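You operate a simulated robot arm through the tools that you are given. There is no shell and no other tool. Be economical: measure what you need, move in short steps, check, and stop when the job is done.

Carry out the task below with a simulated two-armed robot. There is one attempt and no reset: what you move stays moved.

JOB
On the top of the corner workbench, fold the gold scarf in half, so that its two short edges meet.

The check looks at the end state, three seconds after you hand in, the way a careful person would. Anything else that was tipped, shoved, dropped, spilled or broken makes it a failure. Flat cloth is picked up by pressing the open fingertips on it (5 to 10 N) and closing them slowly along it; thin cloth reads only 2 to 8 mm in the jaws.

ROBOT AND FRAMES
Two 7-joint arms with two-finger parallel grippers on one trunk, on a base that drives. Base frame: it is fixed to the floor where the robot stands at the start and does not move with it; the origin is under the middle of the robot, x ahead of it, y to its left, z up; the surface under the hand at the start is at about z = 800. Lengths are in mm, angles in degrees, forces in N, time in s.
The left shoulder is at the start at [70, 163, 1095], the right one opposite. With the tool pointing down near the work surface each hand reaches from about 400 to 880 mm from the robot's upright axis, wherever it stands, measured 20 degrees to its own side. Places, roughly: top of the corner workbench [600, 100, 800]. Payload 3.43 kg a hand.
Tool frame (each hand has its own): the origin (TCP) lies between the finger pads and is the grasp point; the fingertips stand 34 mm ahead of it; z points along the fingers, y is the line along which they close. Largest opening 128 mm; finger width 24, thickness 12; the body of the gripper, 48 by 130 mm, starts 96 mm behind the TCP.
Orientation is told as [roll, pitch, yaw] about the base's x, y, z axes, in that order, counted from this pose: with the fingers straight down and closing along the base's y, the tool's x points along the base's -x, its y along +y and its z along -z.

CONTROLS
- The arms move only by the tool jog_arm. It takes "left_series", "right_series" or both (then of equal length, played together; a hand with none holds still); each is a list of rows, each an object (a shift or turn left out is 0, a gripper value left out holds the last) with "grip": the finger opening in mm, from 0 to 128; "travel": the shift along the tool's x, y, z in mm, a list of three; "angular": the turn, a rotation vector about the tool's x, y, z in rad, a list of three. In form: [{"grip": grip, "travel": [dx, dy, dz], "angular": [wx, wy, wz]}, ...]. A call has 1 to 8 rows; each row is the pose to reach, as a shift and turn from the pose commanded when the call began, along the tool's axes at that moment. Rows are played at 5 a second. More than 50 mm and 8.6 degrees between two rows, or a gripper value outside its range, and nothing of the call is played. A pose out of reach is approached as far as the arm can. The call stops where the force on the tool passes 40 N (or 10 N more than at its start, if that is more) or the arm is blocked; 0.2 s more then pass. The fingers move at their own pace (about 153 mm/s each) and stop on an object; they squeeze with about 37 N. The grip force told is the motor's: it shows also when the fingers shut on nothing. Time passes only in rows, and 0.2 s behind the last, so rows that repeat a pose let the fingers close. The reply holds the time, the measured pose of the TCP, the force on the tool along the base axes, the opening and the grip force, in the units named above and with some noise, with the torque about the TCP (base axes, N m) and any sound that the robot's microphone picked up.
- Cameras (640 x 400 px; columns grow to the right, rows downward): "scene" is now at [128.6, -18.9, 1307.4]; the picture's right is [-0.23, -0.97, 0.00], its down [-0.69, 0.16, -0.70] and it looks along [0.68, -0.16, -0.71] (base axes); focal length 214 px, centre (320, 200). "left" rides on the left gripper at [76, 11, -160] in its tool frame; the picture's right is [-0.15, 0.99, 0.00], its down [-0.88, -0.13, -0.46] and it looks along [-0.45, -0.07, 0.89] (tool axes); focal length 234 px, centre (320, 200). "right" rides on the right gripper at [76, -11, -160] in its tool frame; the picture's right is [0.15, 0.99, 0.00], its down [-0.88, 0.13, -0.46] and it looks along [-0.45, 0.07, 0.89] (tool axes); focal length 234 px, centre (320, 200). There is no depth. A picture from a camera that has moved, and an enlarged one, comes with that camera's place and axes in the base frame and with its lens.
- grab_frame(camera): a new picture of that camera. No time passes.
- move_column(by): slides the trunk up (or, below 0, down) by that many mm; the arms and the scene camera ride with it, the base frame stays. It gives what a move gives, with no picture.
- drive_base(legs): drives the robot by 1 to 6 legs, each [ahead, left, turn to the left] in mm, mm and degrees, along the robot's own axes; the way and the turn of a leg run together, so that a leg with both is an arc; at most 1500 mm and 180 degrees a leg. The arms and the cameras ride along, it lands a little off, and it stops where it bumps. It gives what a move gives.
- pan_tilt(pan, tilt): turns the head with the scene camera to pan (to the left, within 86 degrees either way) and tilt (down, from -29 to 69), counted from straight ahead of the robot. It gives what a move gives.
- zoom(camera, box): a new picture of the part [left, top, right, bottom] of that camera's present view, enlarged. No time passes.
- close_job(): hands the job in; it is judged then, once.

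Work in short steps. Places have to be worked out from the pictures, the camera data and where the tool is seen: move nearer, look again, correct. Check each grasp and each placing, and mend what went wrong. You have 120 turns and 100 pictures in all, those below and enlarged ones among them. Open the grippers and draw the arms clear of the work before you hand the job in, unless the task says otherwise; then end with one line.

The tools are called after "Emit:" by a JSON object that holds its "method" and its "body". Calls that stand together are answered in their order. jog_arm: Moves the arms, as the interface text tells. Its arguments: {"type":"object","properties":{"left_series":{"type":"array","items":{"type":"object","properties":{"grip":{"type":"number"},"travel":{"type":"array","items":{"type":"number"}},"angular":{"type":"array","items":{"type":"number"}}}}},"right_series":{"type":"array","items":{"type":"object","properties":{"grip":{"type":"number"},"travel":{"type":"array","items":{"type":"number"}},"angular":{"type":"array","items":{"type":"number"}}}}}},"required":[]} The other tools are called the same way: move_column (by) slides the trunk up or down; drive_base (legs) drives the base; pan_tilt (pan, tilt) turns the head that bears the scene camera; grab_frame (camera) takes a picture; zoom (camera, box) takes an enlarged picture of a part of a camera's view; close_job () hands the job in.

At the start:

```text
time: 0.0
left_tcp_pos: [510.2, 454.0, 1018.2]
left_tcp_rot: [0.0, 0.0, -0.1]
left_force: [0.2, -1.1, -0.3]
left_moment: [0.01, -0.01, -0.01]
left_width: 128.0
left_gripper_force: 0.1
right_tcp_pos: [719.6, -125.9, 940.3]
right_tcp_rot: [0.1, -0.1, 0.0]
right_force: [-0.9, -0.5, 0.1]
right_moment: [-0.03, 0.04, 0.0]
right_width: 127.9
right_gripper_force: 0.0
trunk travel left (down, up): [-575.0, 365.0]
robot x, y, heading: [2.8, -0.9, 0.0]
head pan, tilt: [-13.1, 45.5]
```

scene: 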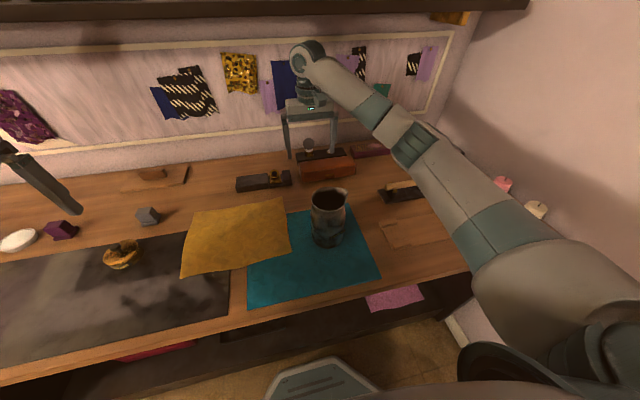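
right: 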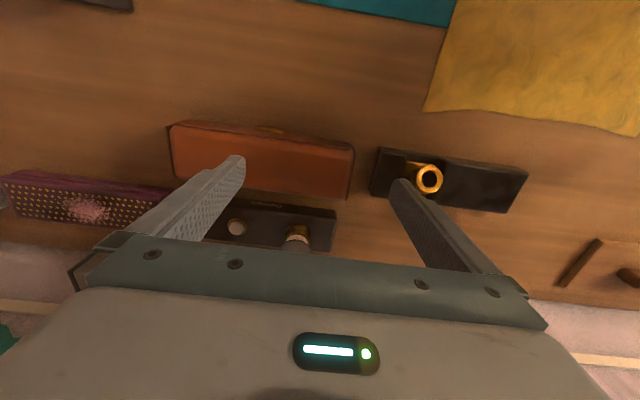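
left: 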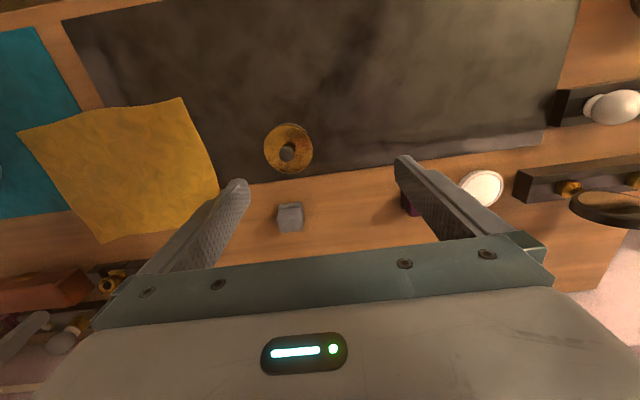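

I'll zoom in on the gold scarf to locate its corners.

Emit:
{"method": "zoom", "body": {"camera": "scene", "box": [160, 170, 400, 320]}}

Emit:
{"method": "zoom", "body": {"camera": "left", "box": [0, 70, 320, 270]}}

```text
2.67 times, centred on (280, 245) of scene
camera zoom: at [128.6, -18.9, 1307.4], right [-0.23, -0.97, 0.0], down [-0.69, 0.16, -0.7], along [0.68, -0.16, -0.71], focal length 572 px, centre (427, 80)
```

zoom: 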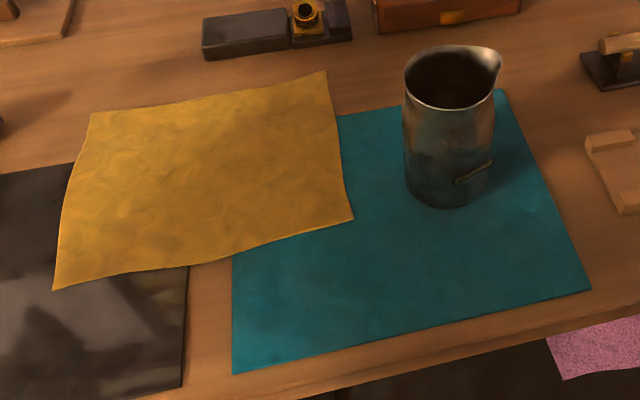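

```text
2.00 times, centred on (160, 170) of left
camera zoom: at [434.8, 465.2, 1177.9], right [0.15, 0.99, 0.0], down [0.88, -0.13, 0.46], along [0.45, -0.07, -0.89], focal length 468 px, centre (640, 260)
```

zoom: 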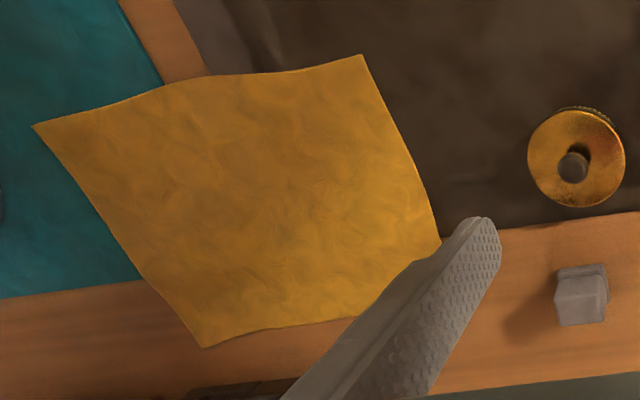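

The scarf is about 220 mm along x and 277 mm along y. Its corners are near (432,261), (653,263), (660,-12) and (441,-17), so the short edges are at y≈262 and y≈-15. A tall mug at about (465,-121) stands close to the right edge. I plan to fold the left edge onto the right one with both hands, so I'll check the left side before shifting the base left.

Emit:
{"method": "pan_tilt", "body": {"pan": 30, "tilt": 40}}

Emit:
{"method": "grab_frame", "body": {"camera": "scene"}}

```text
time: 1.1
left_tcp_pos: [510.7, 452.8, 1018.7]
left_tcp_rot: [-0.1, -0.1, 0.0]
left_force: [0.4, 0.3, -1.0]
left_moment: [-0.04, -0.01, 0.0]
left_width: 127.6
left_gripper_force: 0.0
right_tcp_pos: [721.1, -126.2, 940.0]
right_tcp_rot: [0.0, 0.0, 0.0]
right_force: [-0.1, 0.6, 0.4]
right_moment: [0.01, 0.02, 0.02]
right_width: 128.1
right_gripper_force: 0.0
trunk travel left (down, up): [-575.0, 365.0]
robot x, y, heading: [-2.1, 0.9, 0.0]
head pan, tilt: [30.0, 40.0]
```

```text
94 pictures are left
camera scene: at [123.4, 42.0, 1315.3], right [0.5, -0.87, 0.0], down [-0.56, -0.32, -0.77], along [0.66, 0.38, -0.64], focal length 214 px, centre (320, 200)
```

scene: 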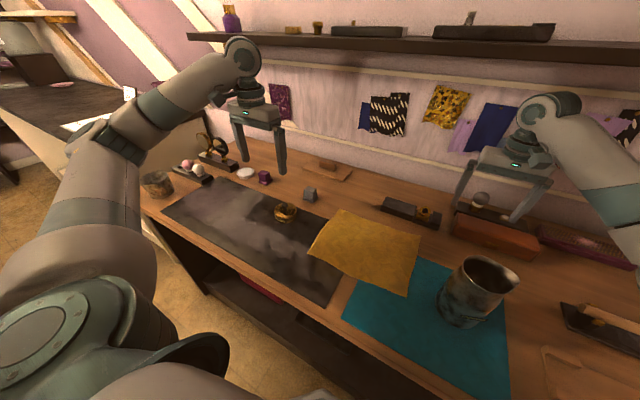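

The left side holds only low objects. I'll drive 125 mm left to centre the robot on the scarf.

Emit:
{"method": "drive_base", "body": {"legs": [[0, 125, 0]]}}

Emit:
{"method": "pan_tilt", "body": {"pan": 0, "tilt": 52}}

Emit:
{"method": "grab_frame", "body": {"camera": "scene"}}

```text
time: 2.4
left_tcp_pos: [511.3, 573.6, 1017.9]
left_tcp_rot: [0.0, 0.0, -0.1]
left_force: [-0.6, 0.1, -0.2]
left_moment: [-0.02, -0.02, -0.04]
left_width: 128.0
left_gripper_force: 0.1
right_tcp_pos: [719.9, -5.7, 941.3]
right_tcp_rot: [0.0, 0.1, -0.1]
right_force: [0.2, 0.3, 0.5]
right_moment: [-0.02, -0.01, 0.0]
right_width: 128.0
right_gripper_force: 0.1
trunk travel left (down, up): [-575.0, 365.0]
robot x, y, heading: [-1.7, 120.1, -0.2]
head pan, tilt: [30.0, 40.0]
```

```text
time: 3.3
left_tcp_pos: [512.4, 573.6, 1017.7]
left_tcp_rot: [0.0, 0.0, -0.1]
left_force: [-0.2, 0.1, 0.3]
left_moment: [0.0, 0.01, 0.02]
left_width: 128.0
left_gripper_force: 0.1
right_tcp_pos: [719.9, -6.8, 938.8]
right_tcp_rot: [0.0, 0.1, -0.2]
right_force: [0.5, -0.3, 0.0]
right_moment: [0.0, 0.01, 0.0]
right_width: 127.9
right_gripper_force: 0.0
trunk travel left (down, up): [-575.0, 365.0]
robot x, y, heading: [-3.7, 123.4, -0.1]
head pan, tilt: [0.0, 52.0]
```

```text
93 pictures are left
camera scene: at [125.0, 120.7, 1298.5], right [0.0, -1.0, 0.0], down [-0.79, 0.0, -0.62], along [0.62, 0.0, -0.79], focal length 214 px, centre (320, 200)
```

scene: 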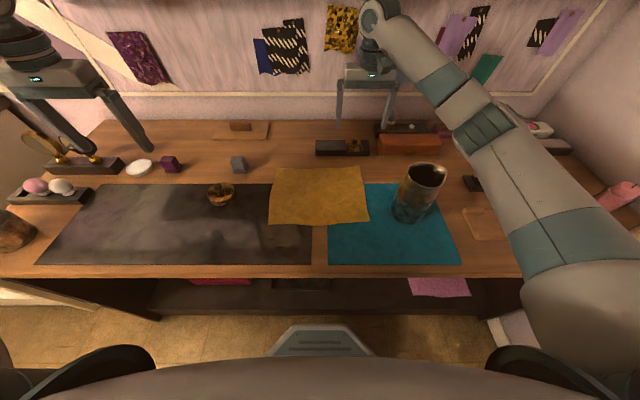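

The corners agree between both views: (433,262), (653,267), (663,-17) and (440,-16). I'll bring the hands high over the left edge, left hand to the far corner and right hand to the near one, and start yawing both by -90° so the fingers close along x.

Emit:
{"method": "jog_arm", "body": {"right_series": [{"travel": [10, 10, -40], "angular": [0, 0, 0.14]}, {"travel": [30, 30, -80], "angular": [0, 0, 0.28]}, {"travel": [60, 60, -80], "angular": [0, 0, 0.42]}, {"travel": [90, 90, -80], "angular": [0, 0, 0.56]}, {"travel": [120, 120, -80], "angular": [0, 0, 0.7]}, {"travel": [150, 150, -80], "angular": [0, 0, 0.84]}, {"travel": [180, 180, -80], "angular": [0, 0, 0.98]}, {"travel": [200, 200, -80], "angular": [0, 0, 1.12]}], "left_series": [{"travel": [-12, -10, 0], "angular": [0, 0, 0.14]}, {"travel": [-25, -20, 0], "angular": [0, 0, 0.28]}, {"travel": [-37, -30, 0], "angular": [0, 0, 0.42]}, {"travel": [-50, -40, 0], "angular": [0, 0, 0.56]}, {"travel": [-62, -50, 0], "angular": [0, 0, 0.7]}, {"travel": [-75, -60, 0], "angular": [0, 0, 0.84]}, {"travel": [-87, -70, 0], "angular": [0, 0, 0.98]}, {"travel": [-100, -80, 0], "angular": [0, 0, 1.12]}]}}

```text
time: 5.1
left_tcp_pos: [611.4, 493.3, 1017.8]
left_tcp_rot: [-0.1, 0.0, -64.4]
left_force: [-0.4, -0.4, 0.1]
left_moment: [0.04, 0.0, 0.04]
left_width: 128.0
left_gripper_force: 0.0
right_tcp_pos: [520.3, 194.2, 1020.6]
right_tcp_rot: [-0.2, 0.1, -64.4]
right_force: [-0.5, -0.6, 0.9]
right_moment: [-0.03, 0.02, 0.04]
right_width: 127.9
right_gripper_force: 0.0
trunk travel left (down, up): [-575.0, 365.0]
robot x, y, heading: [0.4, 123.7, -0.1]
head pan, tilt: [0.0, 52.0]
```

Both hands took the turn. I'll finish the yaw, narrow the fingers and move nearer.

Emit:
{"method": "jog_arm", "body": {"right_series": [{"grip": 50, "travel": [32, -4, 0], "angular": [0, 0, 0.112]}, {"travel": [65, -8, 0], "angular": [0, 0, 0.224]}, {"travel": [97, -12, 0], "angular": [0, 0, 0.336]}, {"travel": [130, -16, 0], "angular": [0, 0, 0.447]}], "left_series": [{"grip": 50, "travel": [-23, -4, 0], "angular": [0, 0, 0.112]}, {"travel": [-46, -8, 0], "angular": [0, 0, 0.224]}, {"travel": [-69, -12, 0], "angular": [0, 0, 0.336]}, {"travel": [-92, -16, 0], "angular": [0, 0, 0.447]}]}}

Emit:
{"method": "grab_frame", "body": {"camera": "scene"}}

Emit:
{"method": "grab_frame", "body": {"camera": "right"}}

Emit:
{"method": "grab_frame", "body": {"camera": "left"}}

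```text
time: 6.1
left_tcp_pos: [634.4, 404.8, 1020.7]
left_tcp_rot: [0.2, 0.0, -89.9]
left_force: [-0.1, 0.2, -0.3]
left_moment: [-0.04, -0.09, 0.02]
left_width: 50.1
left_gripper_force: 0.0
right_tcp_pos: [446.8, 304.0, 1021.7]
right_tcp_rot: [0.0, -0.1, -90.1]
right_force: [-1.2, 0.0, -0.5]
right_moment: [0.03, -0.06, 0.03]
right_width: 50.1
right_gripper_force: 0.1
trunk travel left (down, up): [-575.0, 365.0]
robot x, y, heading: [2.6, 121.6, -0.1]
head pan, tilt: [0.0, 52.0]
```

```text
92 pictures are left
camera scene: at [121.6, 121.8, 1298.8], right [0.0, -1.0, 0.0], down [-0.79, 0.0, -0.62], along [0.62, 0.0, -0.79], focal length 214 px, centre (320, 200)
```

scene: 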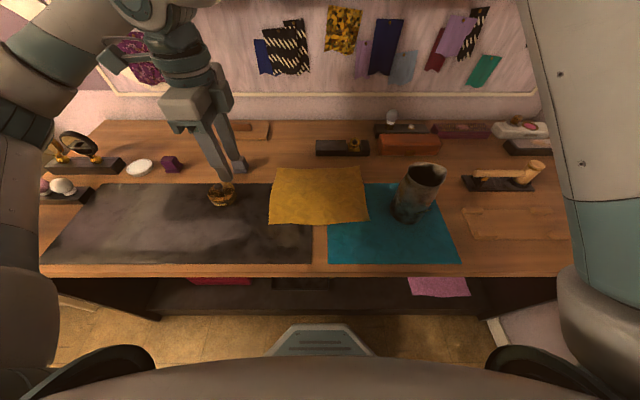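

```text
91 pictures are left
camera right: at [434.2, 380.6, 1180.9], right [0.99, 0.14, 0.0], down [0.13, -0.88, 0.46], along [0.07, -0.45, -0.89], focal length 234 px, centre (320, 200)
```

right: 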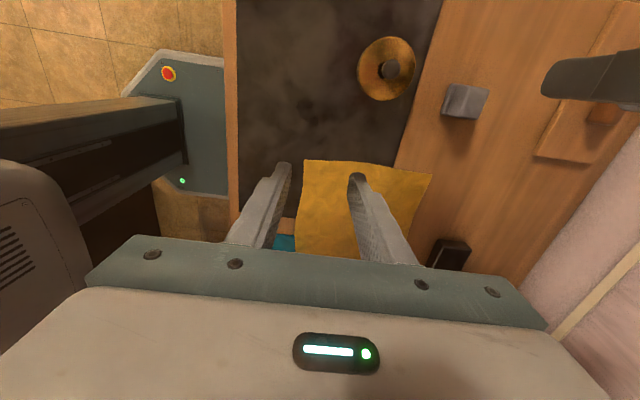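

```text
90 pictures are left
camera left: at [645.0, 481.8, 1180.7], right [0.99, -0.15, 0.0], down [-0.13, -0.88, 0.46], along [-0.06, -0.45, -0.89], focal length 234 px, centre (320, 200)
```

left: 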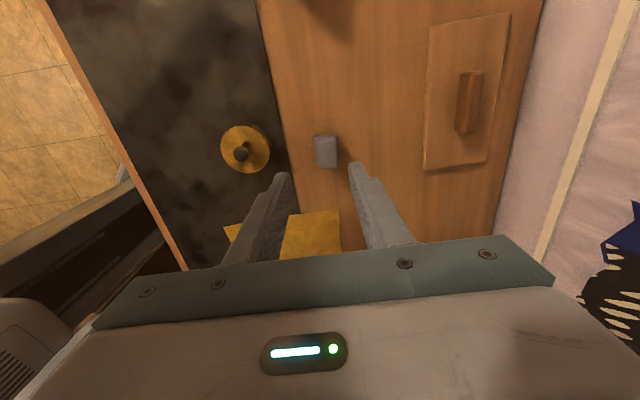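

The hands are where I want them above the left side. I'll descend to about z=900 with a 35° tilt, fingers leaning in under the fold direction, and set the opening to 32 mm.

Emit:
{"method": "jog_arm", "body": {"right_series": [{"grip": 32, "travel": [-6, 4, 24], "angular": [0, -0.122, 0]}, {"travel": [-12, 8, 48], "angular": [0, -0.244, 0]}, {"travel": [-18, 12, 72], "angular": [0, -0.366, 0]}, {"travel": [-24, 15, 96], "angular": [0, -0.488, 0]}, {"travel": [-29, 18, 121], "angular": [0, -0.61, 0]}], "left_series": [{"grip": 32, "travel": [-21, -3, 24], "angular": [0, -0.122, 0]}, {"travel": [-42, -6, 48], "angular": [0, -0.244, 0]}, {"travel": [-63, -8, 72], "angular": [0, -0.366, 0]}, {"travel": [-84, -11, 96], "angular": [0, -0.488, 0]}, {"travel": [-105, -13, 121], "angular": [0, -0.61, 0]}]}}

Emit:
{"method": "grab_frame", "body": {"camera": "scene"}}

Emit:
{"method": "grab_frame", "body": {"camera": "right"}}

Emit:
{"method": "grab_frame", "body": {"camera": "left"}}

```text
time: 7.3
left_tcp_pos: [628.0, 296.7, 896.4]
left_tcp_rot: [0.0, -35.1, -89.8]
left_force: [0.3, 0.4, 0.1]
left_moment: [-0.03, 0.0, 0.03]
left_width: 31.9
left_gripper_force: 0.1
right_tcp_pos: [496.2, 250.2, 910.2]
right_tcp_rot: [-0.6, -35.0, -89.4]
right_force: [0.5, -0.6, 0.9]
right_moment: [-0.03, 0.03, -0.04]
right_width: 32.1
right_gripper_force: 0.0
right hand out of reach, approached as far as the arm can: row 4, 5
trunk travel left (down, up): [-575.0, 365.0]
robot x, y, heading: [-1.7, 124.4, -0.1]
head pan, tilt: [0.0, 52.0]
```

```text
89 pictures are left
camera scene: at [127.4, 121.1, 1298.4], right [0.0, -1.0, 0.0], down [-0.79, 0.0, -0.61], along [0.61, 0.0, -0.79], focal length 214 px, centre (320, 200)
```

scene: 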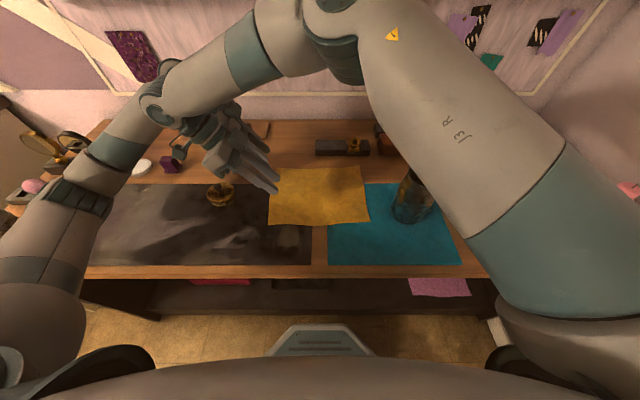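

```text
88 pictures are left
camera right: at [483.3, 403.7, 997.8], right [0.99, 0.12, -0.09], down [0.14, -0.46, 0.88], along [0.07, -0.88, -0.47], focal length 234 px, centre (320, 200)
```

right: 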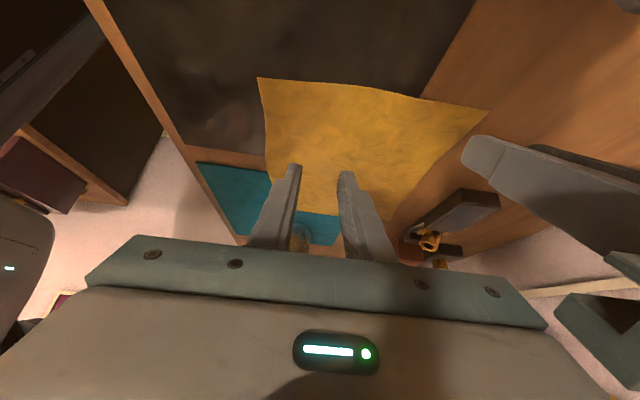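

```text
87 pictures are left
camera left: at [638.2, 451.9, 983.4], right [0.99, -0.12, 0.08], down [-0.13, -0.46, 0.88], along [-0.07, -0.88, -0.47], focal length 234 px, centre (320, 200)
```

left: 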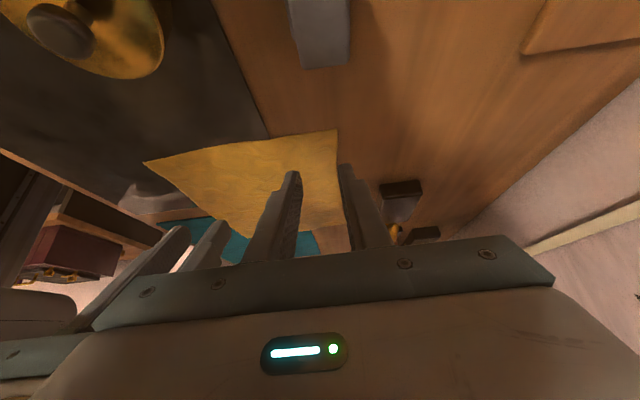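

The right hand can't hold that tilt, since its wrist is folded back toward its own shoulder. I'll raise both hands, cut the tilt to about 12°, and shift the base further left to give the right arm more room.

Emit:
{"method": "jog_arm", "body": {"right_series": [{"travel": [-11, 0, -16], "angular": [0, 0.1, 0]}, {"travel": [-22, 0, -32], "angular": [0, 0.2, 0]}, {"travel": [-34, 0, -49], "angular": [0, 0.3, 0]}, {"travel": [-34, 0, -49], "angular": [0, 0.4, 0]}], "left_series": [{"travel": [-11, 0, -16], "angular": [0, 0.1, 0]}, {"travel": [-22, 0, -32], "angular": [0, 0.2, 0]}, {"travel": [-34, 0, -49], "angular": [0, 0.3, 0]}, {"travel": [-34, 0, -49], "angular": [0, 0.4, 0]}]}}

Emit:
{"method": "drive_base", "body": {"legs": [[0, 90, 0]]}}

Emit:
{"method": "grab_frame", "body": {"camera": "scene"}}

```text
time: 8.3
left_tcp_pos: [624.6, 296.6, 957.3]
left_tcp_rot: [0.0, -11.8, -89.9]
left_force: [-0.2, -0.4, 0.2]
left_moment: [0.03, 0.04, -0.03]
left_width: 31.8
left_gripper_force: 0.1
right_tcp_pos: [495.4, 249.2, 970.5]
right_tcp_rot: [0.0, -11.9, -89.9]
right_force: [0.3, 0.2, 0.4]
right_moment: [0.03, 0.01, 0.0]
right_width: 31.9
right_gripper_force: 0.1
trunk travel left (down, up): [-575.0, 365.0]
robot x, y, heading: [-2.5, 122.4, 0.0]
head pan, tilt: [0.0, 52.0]
```

```text
time: 9.4
left_tcp_pos: [624.5, 388.4, 957.0]
left_tcp_rot: [0.0, -12.2, -89.9]
left_force: [0.2, 0.0, 0.5]
left_moment: [-0.02, -0.01, 0.01]
left_width: 32.1
left_gripper_force: 0.1
right_tcp_pos: [495.4, 340.5, 970.5]
right_tcp_rot: [0.0, -12.1, -89.8]
right_force: [-0.5, 0.8, 0.0]
right_moment: [-0.03, 0.01, 0.0]
right_width: 32.1
right_gripper_force: 0.1
trunk travel left (down, up): [-575.0, 365.0]
robot x, y, heading: [-2.4, 210.5, 0.1]
head pan, tilt: [0.0, 52.0]
```

```text
86 pictures are left
camera scene: at [125.0, 210.6, 1298.5], right [0.0, -1.0, 0.0], down [-0.79, 0.0, -0.62], along [0.62, 0.0, -0.79], focal length 214 px, centre (320, 200)
```

scene: 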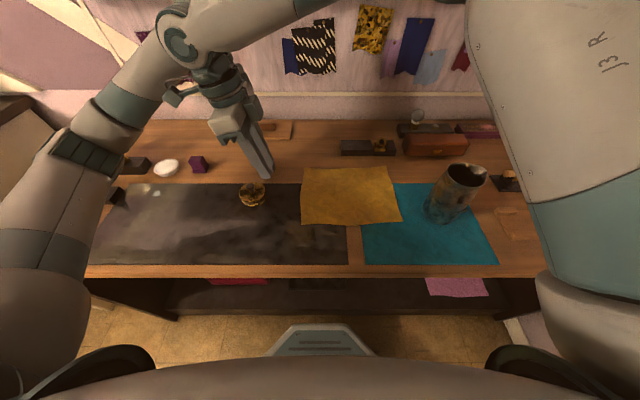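

Next I'll lower both hands to z≈880 above their corners and look through the wrist cameras.

Emit:
{"method": "jog_arm", "body": {"right_series": [{"travel": [-13, -8, 26]}, {"travel": [-26, -15, 52]}, {"travel": [-39, -23, 78]}, {"travel": [-52, -30, 103]}], "left_series": [{"travel": [-25, -1, 25]}, {"travel": [-49, -2, 50]}, {"travel": [-73, -3, 75]}, {"travel": [-97, -3, 99]}]}}

Emit:
{"method": "grab_frame", "body": {"camera": "right"}}

Emit:
{"method": "grab_frame", "body": {"camera": "left"}}

Emit:
{"method": "grab_frame", "body": {"camera": "scene"}}

```text
time: 10.4
left_tcp_pos: [621.8, 270.7, 878.9]
left_tcp_rot: [0.0, -12.0, -89.8]
left_force: [0.1, -0.9, 0.6]
left_moment: [0.03, 0.0, 0.01]
left_width: 31.8
left_gripper_force: 0.1
right_tcp_pos: [465.2, 264.6, 879.0]
right_tcp_rot: [-0.1, -12.0, -89.9]
right_force: [0.1, -0.5, 0.1]
right_moment: [0.05, 0.03, -0.01]
right_width: 31.9
right_gripper_force: 0.0
trunk travel left (down, up): [-575.0, 365.0]
robot x, y, heading: [1.9, 215.6, -0.0]
head pan, tilt: [0.0, 52.0]
```

```text
85 pictures are left
camera right: at [452.1, 372.1, 1020.3], right [0.99, 0.14, -0.03], down [0.13, -0.77, 0.63], along [0.07, -0.63, -0.78], focal length 234 px, centre (320, 200)
```

right: 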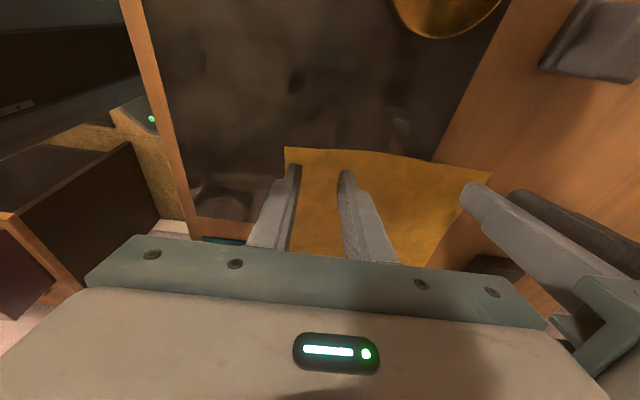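

```text
84 pictures are left
camera left: at [631.8, 378.4, 1019.6], right [0.99, -0.14, 0.03], down [-0.13, -0.77, 0.63], along [-0.06, -0.63, -0.78], focal length 234 px, centre (320, 200)
```

left: 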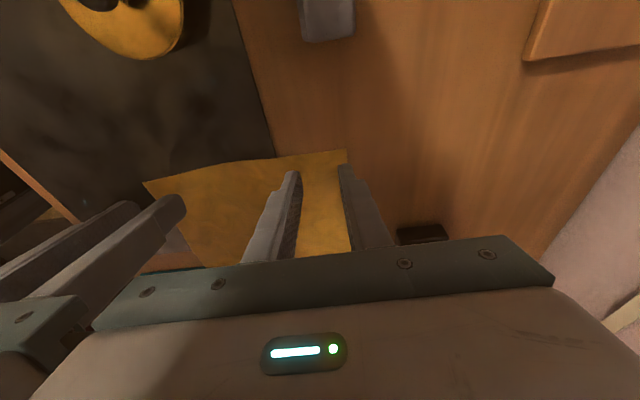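

```text
83 pictures are left
camera scene: at [125.5, 208.7, 1298.5], right [0.0, -1.0, 0.0], down [-0.79, 0.0, -0.62], along [0.62, 0.0, -0.79], focal length 214 px, centre (320, 200)
```

scene: 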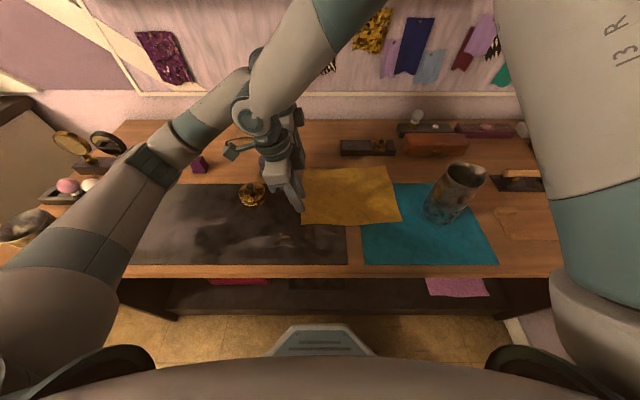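

Both hands reach. The wrist views put corner A near (428,257) and corner B near (649,263). I'll move in so the fingertips sit about 8 mm inside the edge, a few mm above the cloth.

Emit:
{"method": "jog_arm", "body": {"right_series": [{"travel": [-6, 0, 20]}, {"travel": [-11, 0, 40]}], "left_series": [{"travel": [-6, 0, 20]}, {"travel": [-13, 0, 40]}]}}

Emit:
{"method": "zoom", "body": {"camera": "right", "box": [220, 100, 420, 225]}}

Emit:
{"method": "zoom", "body": {"camera": "left", "box": [220, 100, 420, 225]}}

```text
time: 11.0
left_tcp_pos: [621.4, 251.4, 845.1]
left_tcp_rot: [-0.1, -12.0, -89.8]
left_force: [-0.3, -1.0, -0.1]
left_moment: [-0.02, 0.0, 0.01]
left_width: 32.1
left_gripper_force: 0.1
right_tcp_pos: [465.0, 246.4, 843.7]
right_tcp_rot: [-0.1, -12.0, -89.8]
right_force: [-1.2, 0.5, -0.8]
right_moment: [0.01, -0.01, -0.03]
right_width: 32.2
right_gripper_force: 0.1
trunk travel left (down, up): [-575.0, 365.0]
robot x, y, heading: [1.1, 205.3, -0.1]
head pan, tilt: [0.0, 52.0]
```

```text
3.20 times, centred on (320, 162) of right
camera zoom: at [452.5, 354.8, 984.1], right [0.99, 0.15, -0.03], down [0.13, -0.77, 0.63], along [0.07, -0.63, -0.78], focal length 749 px, centre (320, 320)
```

zoom: 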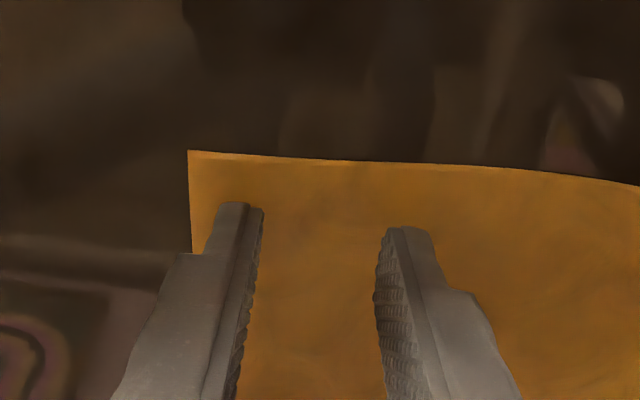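

```text
3.20 times, centred on (320, 162) of left
camera zoom: at [632.1, 359.1, 984.7], right [0.99, -0.14, 0.03], down [-0.13, -0.77, 0.63], along [-0.06, -0.63, -0.78], focal length 749 px, centre (320, 320)
```

zoom: 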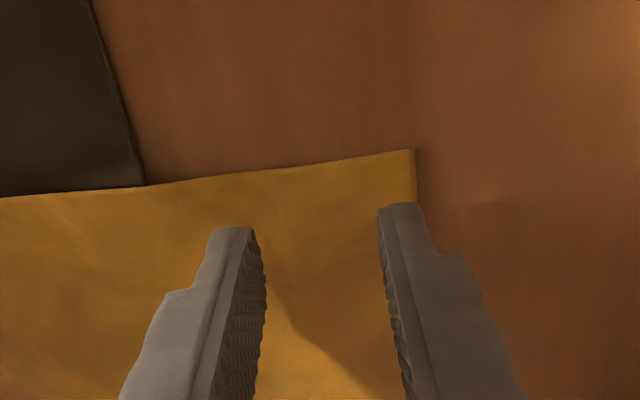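

Both tips sit just inside the edges. I'll shift the left hand 4 mm toward -x and lower both gently until I feel contact.

Emit:
{"method": "jog_arm", "body": {"right_series": [{"travel": [0.8, 0, 3]}, {"travel": [1.4, 0, 6]}, {"travel": [1.4, 0, 6]}], "left_series": [{"travel": [0.8, -4, 4]}, {"travel": [1.4, -4, 7]}, {"travel": [1.4, -4, 7]}]}}

```text
time: 11.8
left_tcp_pos: [616.7, 249.7, 838.6]
left_tcp_rot: [0.1, -12.0, -89.8]
left_force: [0.2, -0.5, -0.3]
left_moment: [0.0, 0.01, -0.02]
left_width: 31.9
left_gripper_force: 0.1
right_tcp_pos: [464.7, 247.9, 841.2]
right_tcp_rot: [0.2, -12.1, -89.9]
right_force: [2.8, -1.2, 29.4]
right_moment: [0.07, 0.23, 0.0]
right_width: 31.8
right_gripper_force: 0.0
trunk travel left (down, up): [-575.0, 365.0]
robot x, y, heading: [-0.4, 209.4, -0.0]
head pan, tilt: [0.0, 52.0]
```

The right hand touches first because it's on the mat, and it reads 29 N. I'll back it off about 2 mm and lower the left hand further.

Emit:
{"method": "jog_arm", "body": {"right_series": [{"travel": [-0.4, 0, -2.1]}, {"travel": [-0.4, 0, -2.1]}], "left_series": [{"travel": [0.4, 0, 1.3]}, {"travel": [0.5, 0, 2.5]}]}}

```text
time: 12.4
left_tcp_pos: [618.0, 250.6, 837.5]
left_tcp_rot: [0.2, -12.1, -89.8]
left_force: [-2.7, 0.7, 10.4]
left_moment: [0.07, 0.15, 0.02]
left_width: 32.2
left_gripper_force: 0.2
right_tcp_pos: [464.2, 246.6, 840.4]
right_tcp_rot: [0.0, -12.1, -89.8]
right_force: [2.7, -0.3, 12.0]
right_moment: [0.05, -0.05, 0.02]
right_width: 32.0
right_gripper_force: 0.0
trunk travel left (down, up): [-575.0, 365.0]
robot x, y, heading: [2.1, 209.8, 0.0]
head pan, tilt: [0.0, 52.0]
```

Contact reads about 10 to 12 N on each hand. I'll ease the right off slightly and close both slowly.

Emit:
{"method": "jog_arm", "body": {"right_series": [{"grip": 28, "travel": [0, 0, -0.3]}, {"grip": 24, "travel": [0, 0, -0.3]}, {"grip": 20, "travel": [0, 0, -0.3]}, {"grip": 16, "travel": [0, 0, -0.3]}, {"grip": 12, "travel": [0, 0, -0.3]}, {"grip": 8, "travel": [0, 0, -0.3]}, {"grip": 4, "travel": [0, 0, -0.3]}, {"grip": 0, "travel": [0, 0, -0.3]}], "left_series": [{"grip": 28, "travel": [0, 0, -0.2]}, {"grip": 24, "travel": [0, 0, -0.2]}, {"grip": 20, "travel": [0, 0, -0.2]}, {"grip": 16, "travel": [0, 0, -0.2]}, {"grip": 12, "travel": [0, 0, -0.2]}, {"grip": 8, "travel": [0, 0, -0.2]}, {"grip": 4, "travel": [0, 0, -0.2]}, {"grip": 0, "travel": [0, 0, -0.2]}]}}

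Emit:
{"method": "zoom", "body": {"camera": "right", "box": [220, 100, 420, 225]}}

Emit:
{"method": "zoom", "body": {"camera": "left", "box": [220, 100, 420, 225]}}

```text
time: 14.2
left_tcp_pos: [617.0, 251.4, 837.2]
left_tcp_rot: [0.2, -12.1, -89.9]
left_force: [1.8, -0.2, 22.1]
left_moment: [0.08, -0.06, -0.04]
left_width: 2.2
left_gripper_force: 36.2
right_tcp_pos: [464.6, 248.4, 842.1]
right_tcp_rot: [0.0, -12.0, -89.9]
right_force: [0.4, 0.0, 0.4]
right_moment: [0.01, 0.01, 0.01]
right_width: 0.2
right_gripper_force: 32.4
trunk travel left (down, up): [-575.0, 365.0]
robot x, y, heading: [-2.1, 211.1, 0.2]
head pan, tilt: [0.0, 52.0]
```

```text
3.20 times, centred on (320, 162) of right
camera zoom: at [451.4, 355.2, 981.8], right [0.99, 0.15, -0.03], down [0.13, -0.77, 0.63], along [0.07, -0.63, -0.78], focal length 749 px, centre (320, 320)
```

zoom: 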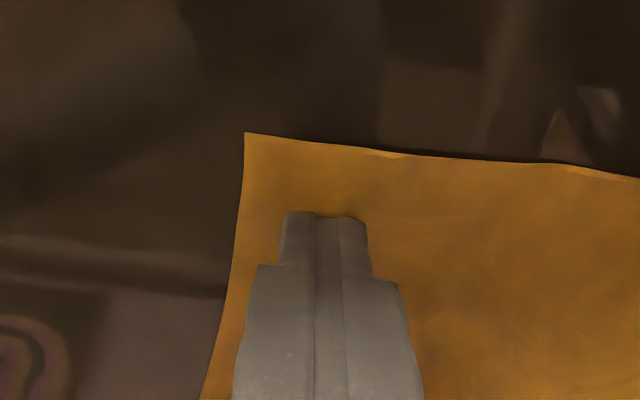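

```text
3.20 times, centred on (320, 162) of left
camera zoom: at [627.0, 359.1, 977.0], right [0.99, -0.14, 0.03], down [-0.13, -0.77, 0.63], along [-0.06, -0.63, -0.78], focal length 749 px, centre (320, 320)
```

zoom: 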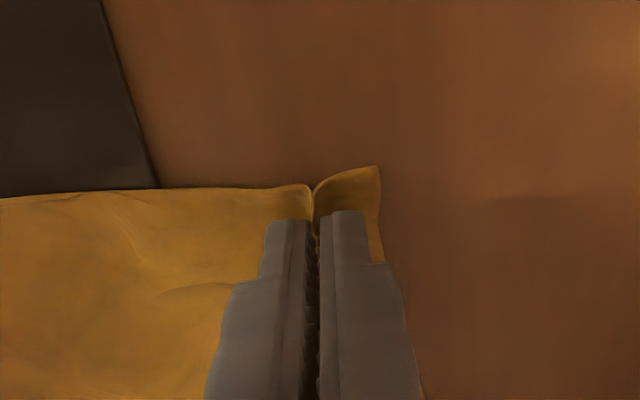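

The left hand has the cloth (2.2 mm reading, visible ridge). The right hand slipped and closed on nothing. I'll ease the left's pressure, then reopen and reposition the right 8 mm nearer the edge and 8 mm further in x.

Emit:
{"method": "jog_arm", "body": {"right_series": [{"travel": [-1.7, 0, -7.8]}, {"grip": 32, "travel": [6.1, 8, -9.5]}, {"grip": 32, "travel": [6.1, 8, -9.5]}, {"travel": [6.9, 8, -5.6]}, {"travel": [7.6, 8, -1.2]}, {"travel": [7.6, 8, -1.2]}], "left_series": [{"travel": [-0.2, 0, -1.2]}, {"travel": [-0.2, 0, -1.2]}, {"travel": [-0.2, 0, -1.2]}, {"travel": [-0.2, 0, -1.2]}, {"travel": [-0.2, 0, -1.2]}, {"travel": [-0.2, 0, -1.2]}]}}

Emit:
{"method": "zoom", "body": {"camera": "right", "box": [220, 100, 420, 225]}}

```text
time: 15.6
left_tcp_pos: [617.0, 251.8, 836.8]
left_tcp_rot: [0.2, -12.0, -89.9]
left_force: [-1.2, -1.9, 10.9]
left_moment: [-0.05, 0.02, -0.01]
left_width: 2.0
left_gripper_force: 36.7
right_tcp_pos: [473.4, 254.8, 840.1]
right_tcp_rot: [0.0, -12.1, -89.9]
right_force: [-0.1, 1.0, 1.3]
right_moment: [-0.01, 0.01, 0.01]
right_width: 32.2
right_gripper_force: 0.0
trunk travel left (down, up): [-575.0, 365.0]
robot x, y, heading: [-2.0, 208.9, -0.1]
head pan, tilt: [0.0, 52.0]
```

```text
3.20 times, centred on (320, 162) of right
camera zoom: at [459.8, 362.2, 981.0], right [0.99, 0.15, -0.03], down [0.13, -0.77, 0.63], along [0.07, -0.63, -0.78], focal length 749 px, centre (320, 320)
```

zoom: 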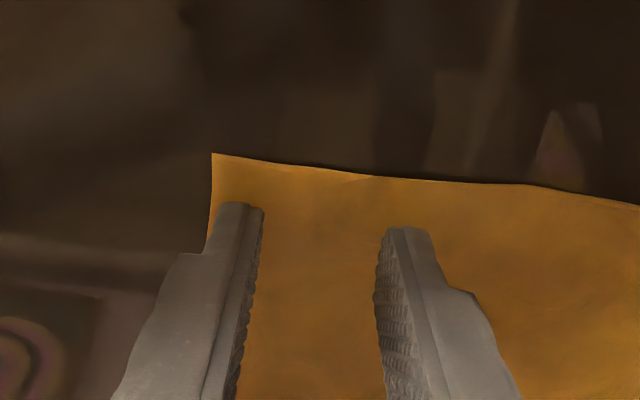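

Placement looks good, so I'll press down to about 12 N.

Emit:
{"method": "jog_arm", "body": {"right_series": [{"travel": [0.2, 0, 0.8]}, {"travel": [0.3, 0, 1.6]}, {"travel": [0.3, 0, 1.6]}]}}

```text
time: 16.4
left_tcp_pos: [616.3, 251.9, 837.7]
left_tcp_rot: [0.1, -11.8, -89.8]
left_force: [0.8, 0.8, 2.1]
left_moment: [-0.02, 0.0, -0.03]
left_width: 2.0
left_gripper_force: 37.2
right_tcp_pos: [474.1, 254.4, 840.5]
right_tcp_rot: [0.1, -11.9, -89.8]
right_force: [-0.3, -2.1, 20.9]
right_moment: [0.0, 0.17, 0.02]
right_width: 32.0
right_gripper_force: 0.0
trunk travel left (down, up): [-575.0, 365.0]
robot x, y, heading: [3.1, 211.8, -0.1]
head pan, tilt: [0.0, 52.0]
```

It reads 21 N, so I'll back off slightly and close slowly.

Emit:
{"method": "jog_arm", "body": {"right_series": [{"grip": 30, "travel": [0, 0, -0.7]}, {"grip": 26, "travel": [0, 0, -0.7]}, {"grip": 22, "travel": [0, 0, -0.7]}, {"grip": 18, "travel": [0, 0, -0.7]}, {"grip": 14, "travel": [0, 0, -0.6]}, {"grip": 10, "travel": [0, 0, -0.6]}, {"grip": 5, "travel": [0, 0, -0.6]}, {"grip": 0, "travel": [0, 0, -0.6]}]}}

Emit:
{"method": "zoom", "body": {"camera": "right", "box": [220, 100, 420, 225]}}

```text
time: 18.2
left_tcp_pos: [617.9, 251.5, 837.9]
left_tcp_rot: [0.0, -12.0, -89.9]
left_force: [-4.5, -0.3, 1.8]
left_moment: [0.01, 0.18, 0.03]
left_width: 2.2
left_gripper_force: 36.6
right_tcp_pos: [473.8, 254.1, 841.3]
right_tcp_rot: [0.1, -12.0, -89.9]
right_force: [5.7, 0.2, 16.5]
right_moment: [0.08, -0.19, 0.01]
right_width: 1.8
right_gripper_force: 36.6
trunk travel left (down, up): [-575.0, 365.0]
robot x, y, heading: [-0.3, 211.8, -0.3]
head pan, tilt: [0.0, 52.0]
```

```text
3.20 times, centred on (320, 162) of right
camera zoom: at [459.6, 362.8, 980.7], right [0.99, 0.15, -0.03], down [0.13, -0.77, 0.63], along [0.07, -0.63, -0.78], focal length 749 px, centre (320, 320)
```

zoom: 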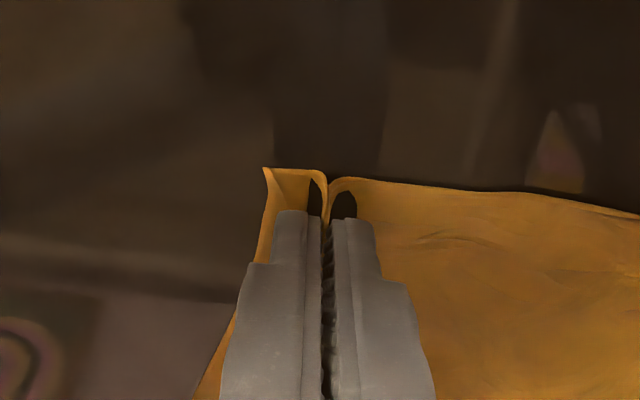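

Both hands hold the cloth (2.2 and 1.8 mm), with slight tension between them. I'll bring them 3 mm closer and lift slowly along the first part of the arc.

Emit:
{"method": "jog_arm", "body": {"right_series": [{"travel": [-4, 0, -9]}, {"travel": [-9, 1, -18]}, {"travel": [-16, 1, -30]}, {"travel": [-24, 1, -41]}, {"travel": [-36, 1, -52]}, {"travel": [-49, 1, -63]}], "left_series": [{"travel": [-4, -1, -9]}, {"travel": [-9, -2, -18]}, {"travel": [-16, -2, -30]}, {"travel": [-24, -2, -41]}, {"travel": [-36, -2, -52]}, {"travel": [-49, -2, -63]}]}}

Emit:
{"method": "grab_frame", "body": {"camera": "scene"}}

Emit:
{"method": "grab_frame", "body": {"camera": "right"}}

Emit:
{"method": "grab_frame", "body": {"camera": "left"}}

```text
time: 19.6
left_tcp_pos: [614.9, 217.0, 908.4]
left_tcp_rot: [-0.1, -11.9, -89.8]
left_force: [0.2, -0.8, 0.3]
left_moment: [0.03, 0.0, -0.02]
left_width: 1.8
left_gripper_force: 36.1
right_tcp_pos: [475.6, 221.1, 911.4]
right_tcp_rot: [0.0, -12.0, -89.8]
right_force: [0.7, 0.1, -0.5]
right_moment: [0.03, -0.01, 0.02]
right_width: 1.8
right_gripper_force: 36.2
trunk travel left (down, up): [-575.0, 365.0]
robot x, y, heading: [-2.4, 211.0, -0.0]
head pan, tilt: [0.0, 52.0]
```

```text
76 pictures are left
camera scene: at [124.8, 208.5, 1298.5], right [0.0, -1.0, 0.0], down [-0.79, 0.0, -0.62], along [0.62, 0.0, -0.79], focal length 214 px, centre (320, 200)
```

scene: 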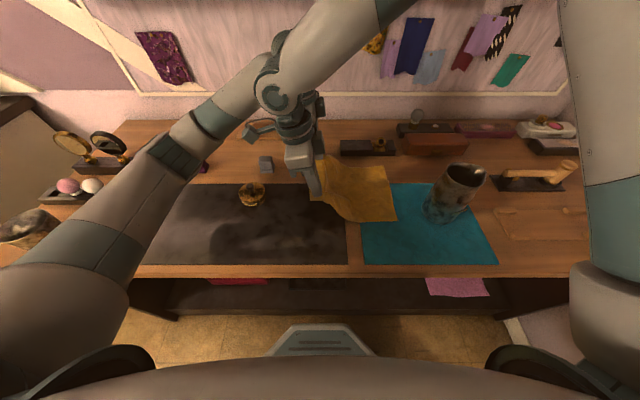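

```text
75 pictures are left
camera right: at [462.0, 329.0, 1051.6], right [0.99, 0.15, -0.03], down [0.13, -0.77, 0.63], along [0.07, -0.63, -0.78], focal length 234 px, centre (320, 200)
```

right: 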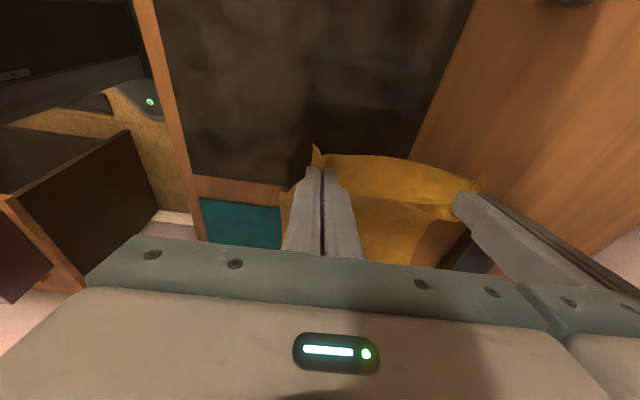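

```text
74 pictures are left
camera left: at [625.7, 324.9, 1049.2], right [0.99, -0.14, 0.03], down [-0.13, -0.77, 0.63], along [-0.06, -0.63, -0.78], focal length 234 px, centre (320, 200)
```

left: 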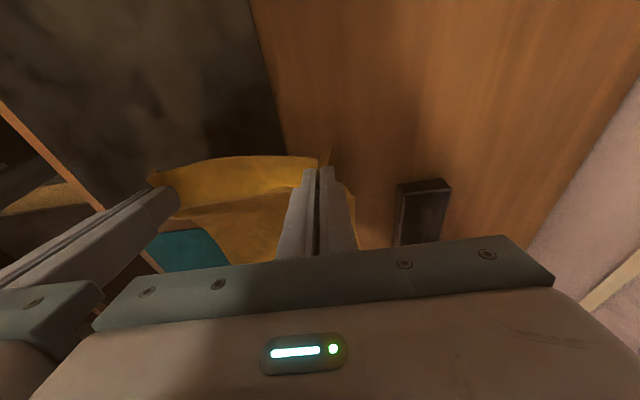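

The cloth lifts cleanly as a curtain, both corners held. I'll carry it over the fold line along a low arc, rotating the tilt gradually.

Emit:
{"method": "jog_arm", "body": {"right_series": [{"travel": [-22.5, 0, -9.5], "angular": [0, 0.04, 0]}, {"travel": [-46, 0, -14.8], "angular": [0, 0.08, 0]}, {"travel": [-69.8, 0, -15.8], "angular": [0, 0.12, 0]}, {"travel": [-94.7, 0, -12.6], "angular": [0, 0.16, 0]}, {"travel": [-118.3, 0, -3.5], "angular": [0, 0.2, 0]}, {"travel": [-140.6, 0, 11.5], "angular": [0, 0.24, 0]}, {"travel": [-160, 0, 31], "angular": [0, 0.28, 0]}, {"travel": [-168, 0, 41], "angular": [0, 0.32, 0]}], "left_series": [{"travel": [-22.5, 0, -9.5], "angular": [0, 0.04, 0]}, {"travel": [-46, 0, -14.8], "angular": [0, 0.08, 0]}, {"travel": [-69.8, 0, -15.8], "angular": [0, 0.12, 0]}, {"travel": [-94.7, 0, -12.6], "angular": [0, 0.16, 0]}, {"travel": [-118.3, 0, -3.5], "angular": [0, 0.2, 0]}, {"travel": [-140.6, 0, 11.5], "angular": [0, 0.24, 0]}, {"travel": [-160, 0, 31], "angular": [0, 0.28, 0]}, {"travel": [-168, 0, 41], "angular": [0, 0.32, 0]}]}}

Emit:
{"method": "grab_frame", "body": {"camera": "scene"}}

Emit:
{"method": "grab_frame", "body": {"camera": "right"}}

Emit:
{"method": "grab_frame", "body": {"camera": "left"}}

```text
time: 21.4
left_tcp_pos: [617.2, 43.9, 902.3]
left_tcp_rot: [0.0, 6.4, -89.7]
left_force: [-3.6, 0.9, 0.4]
left_moment: [0.03, 0.11, 0.01]
left_width: 1.9
left_gripper_force: 36.9
right_tcp_pos: [473.9, 46.1, 905.5]
right_tcp_rot: [0.0, 6.3, -89.8]
right_force: [3.7, -0.1, -0.3]
right_moment: [0.01, -0.1, -0.04]
right_width: 1.5
right_gripper_force: 36.0
trunk travel left (down, up): [-575.0, 365.0]
robot x, y, heading: [-1.7, 208.1, -0.1]
head pan, tilt: [0.0, 52.0]
```

```text
73 pictures are left
camera scene: at [125.0, 208.4, 1298.6], right [0.0, -1.0, 0.0], down [-0.79, 0.0, -0.62], along [0.62, 0.0, -0.79], focal length 214 px, centre (320, 200)
```

scene: 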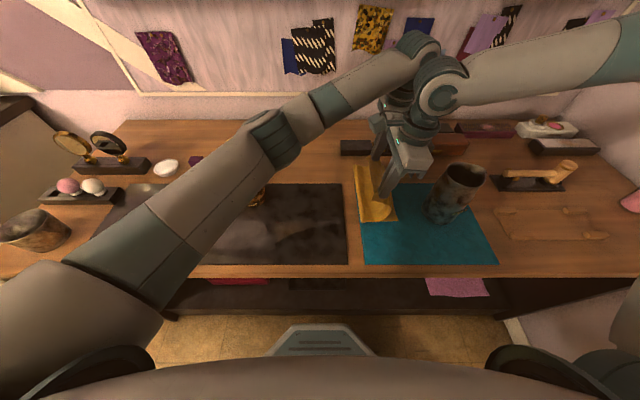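

```text
72 pictures are left
camera right: at [461.4, 104.9, 1072.8], right [0.99, 0.15, 0.02], down [0.13, -0.93, 0.35], along [0.07, -0.35, -0.93], focal length 234 px, centre (320, 200)
```

right: 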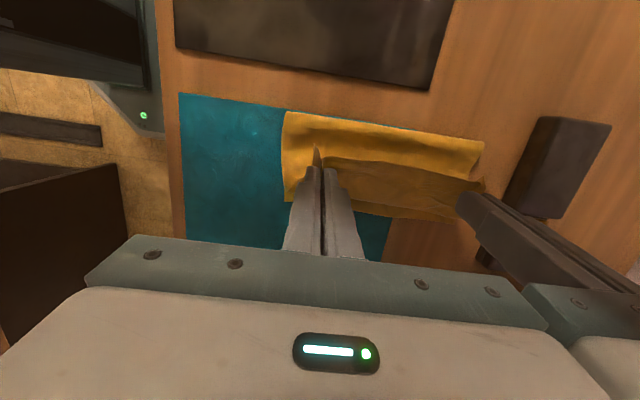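

```text
71 pictures are left
camera left: at [628.1, 102.0, 1069.9], right [0.99, -0.14, -0.02], down [-0.13, -0.93, 0.35], along [-0.07, -0.35, -0.94], focal length 234 px, centre (320, 200)
```

left: 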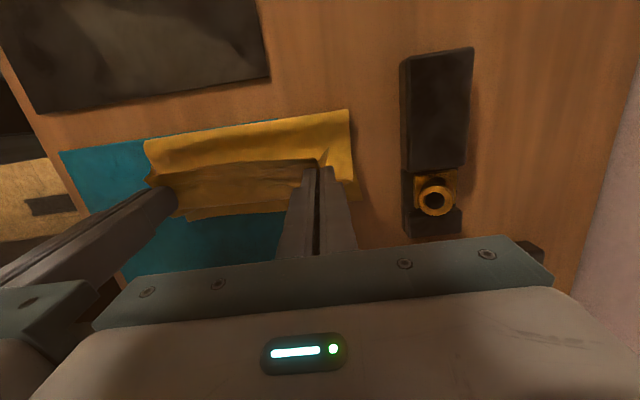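

The grip is good, but my arc was too low: slack bunched under the hands and the bottom edge now lies at y≈0. I'll raise the hands back above the fold line so the cloth hangs straight, then lay it down along a proper arc.

Emit:
{"method": "jog_arm", "body": {"right_series": [{"travel": [7.7, 0, -24.3]}, {"travel": [24.9, 0, -42.5]}, {"travel": [51, 0, -50.7]}, {"travel": [71, 0, -52.4]}, {"travel": [87, 0, -51.6]}, {"travel": [87, 0, -51.6]}], "left_series": [{"travel": [7.7, 0, -24.3]}, {"travel": [24.9, 0, -42.5]}, {"travel": [51, 0, -50.7]}, {"travel": [71, 0, -52.4]}, {"travel": [87, 0, -51.6]}, {"travel": [87, 0, -51.6]}]}}

Emit:
{"method": "grab_frame", "body": {"camera": "scene"}}

Emit:
{"method": "grab_frame", "body": {"camera": "right"}}

Emit:
{"method": "grab_frame", "body": {"camera": "left"}}

```text
time: 22.8
left_tcp_pos: [616.5, 123.7, 963.3]
left_tcp_rot: [0.0, 6.4, -90.0]
left_force: [-2.1, 0.9, -0.3]
left_moment: [0.0, 0.01, 0.03]
left_width: 2.0
left_gripper_force: 36.6
right_tcp_pos: [474.3, 128.9, 966.0]
right_tcp_rot: [-0.1, 6.3, -89.9]
right_force: [1.3, 0.6, 0.0]
right_moment: [0.02, -0.02, -0.03]
right_width: 1.9
right_gripper_force: 36.6
trunk travel left (down, up): [-575.0, 365.0]
robot x, y, heading: [-1.4, 210.1, -0.2]
head pan, tilt: [0.0, 52.0]
```

```text
70 pictures are left
camera scene: at [125.0, 208.4, 1298.5], right [0.0, -1.0, 0.0], down [-0.79, 0.0, -0.62], along [0.62, 0.0, -0.79], focal length 214 px, centre (320, 200)
```

scene: 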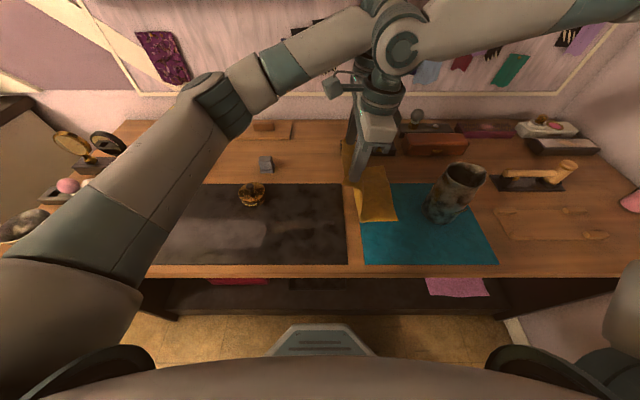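

```text
69 pictures are left
camera right: at [461.3, 186.0, 1133.6], right [0.99, 0.15, 0.02], down [0.13, -0.93, 0.36], along [0.07, -0.35, -0.93], focal length 234 px, centre (320, 200)
```

right: 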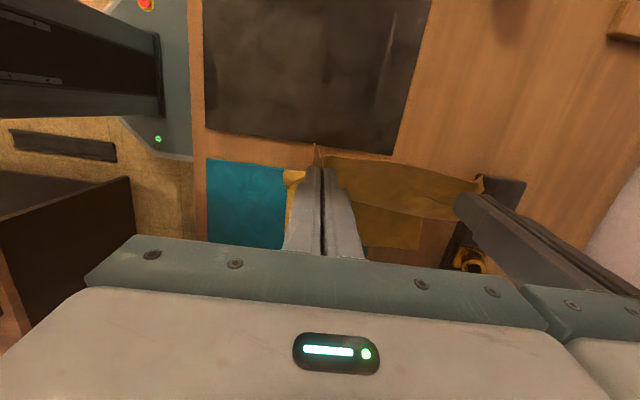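

```text
68 pictures are left
camera left: at [626.0, 182.0, 1130.6], right [0.99, -0.14, -0.02], down [-0.13, -0.93, 0.35], along [-0.07, -0.35, -0.93], focal length 234 px, centre (320, 200)
```

left: 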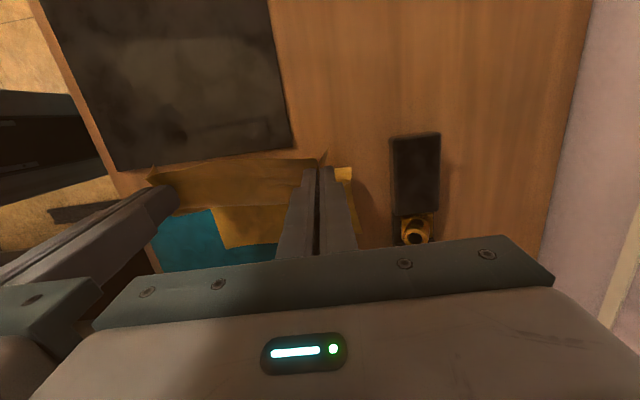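

The cloth now hangs straight. I'll zoom in to see where it leaves the table.

Emit:
{"method": "zoom", "body": {"camera": "scene", "box": [310, 120, 470, 240]}}

```text
3.33 times, centred on (390, 180) of scene
camera zoom: at [125.0, 208.4, 1298.5], right [0.0, -1.0, 0.0], down [-0.79, 0.0, -0.62], along [0.62, 0.0, -0.79], focal length 715 px, centre (87, 267)
```

zoom: 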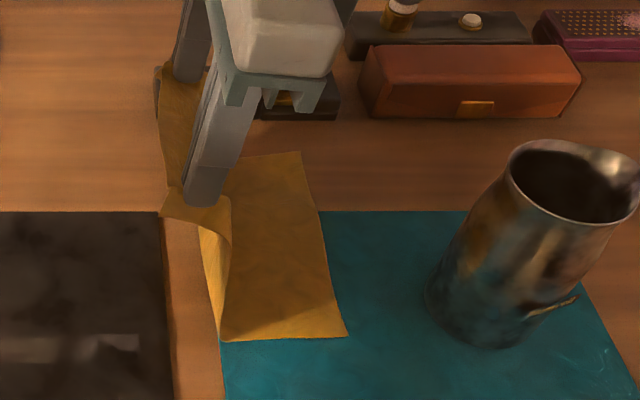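

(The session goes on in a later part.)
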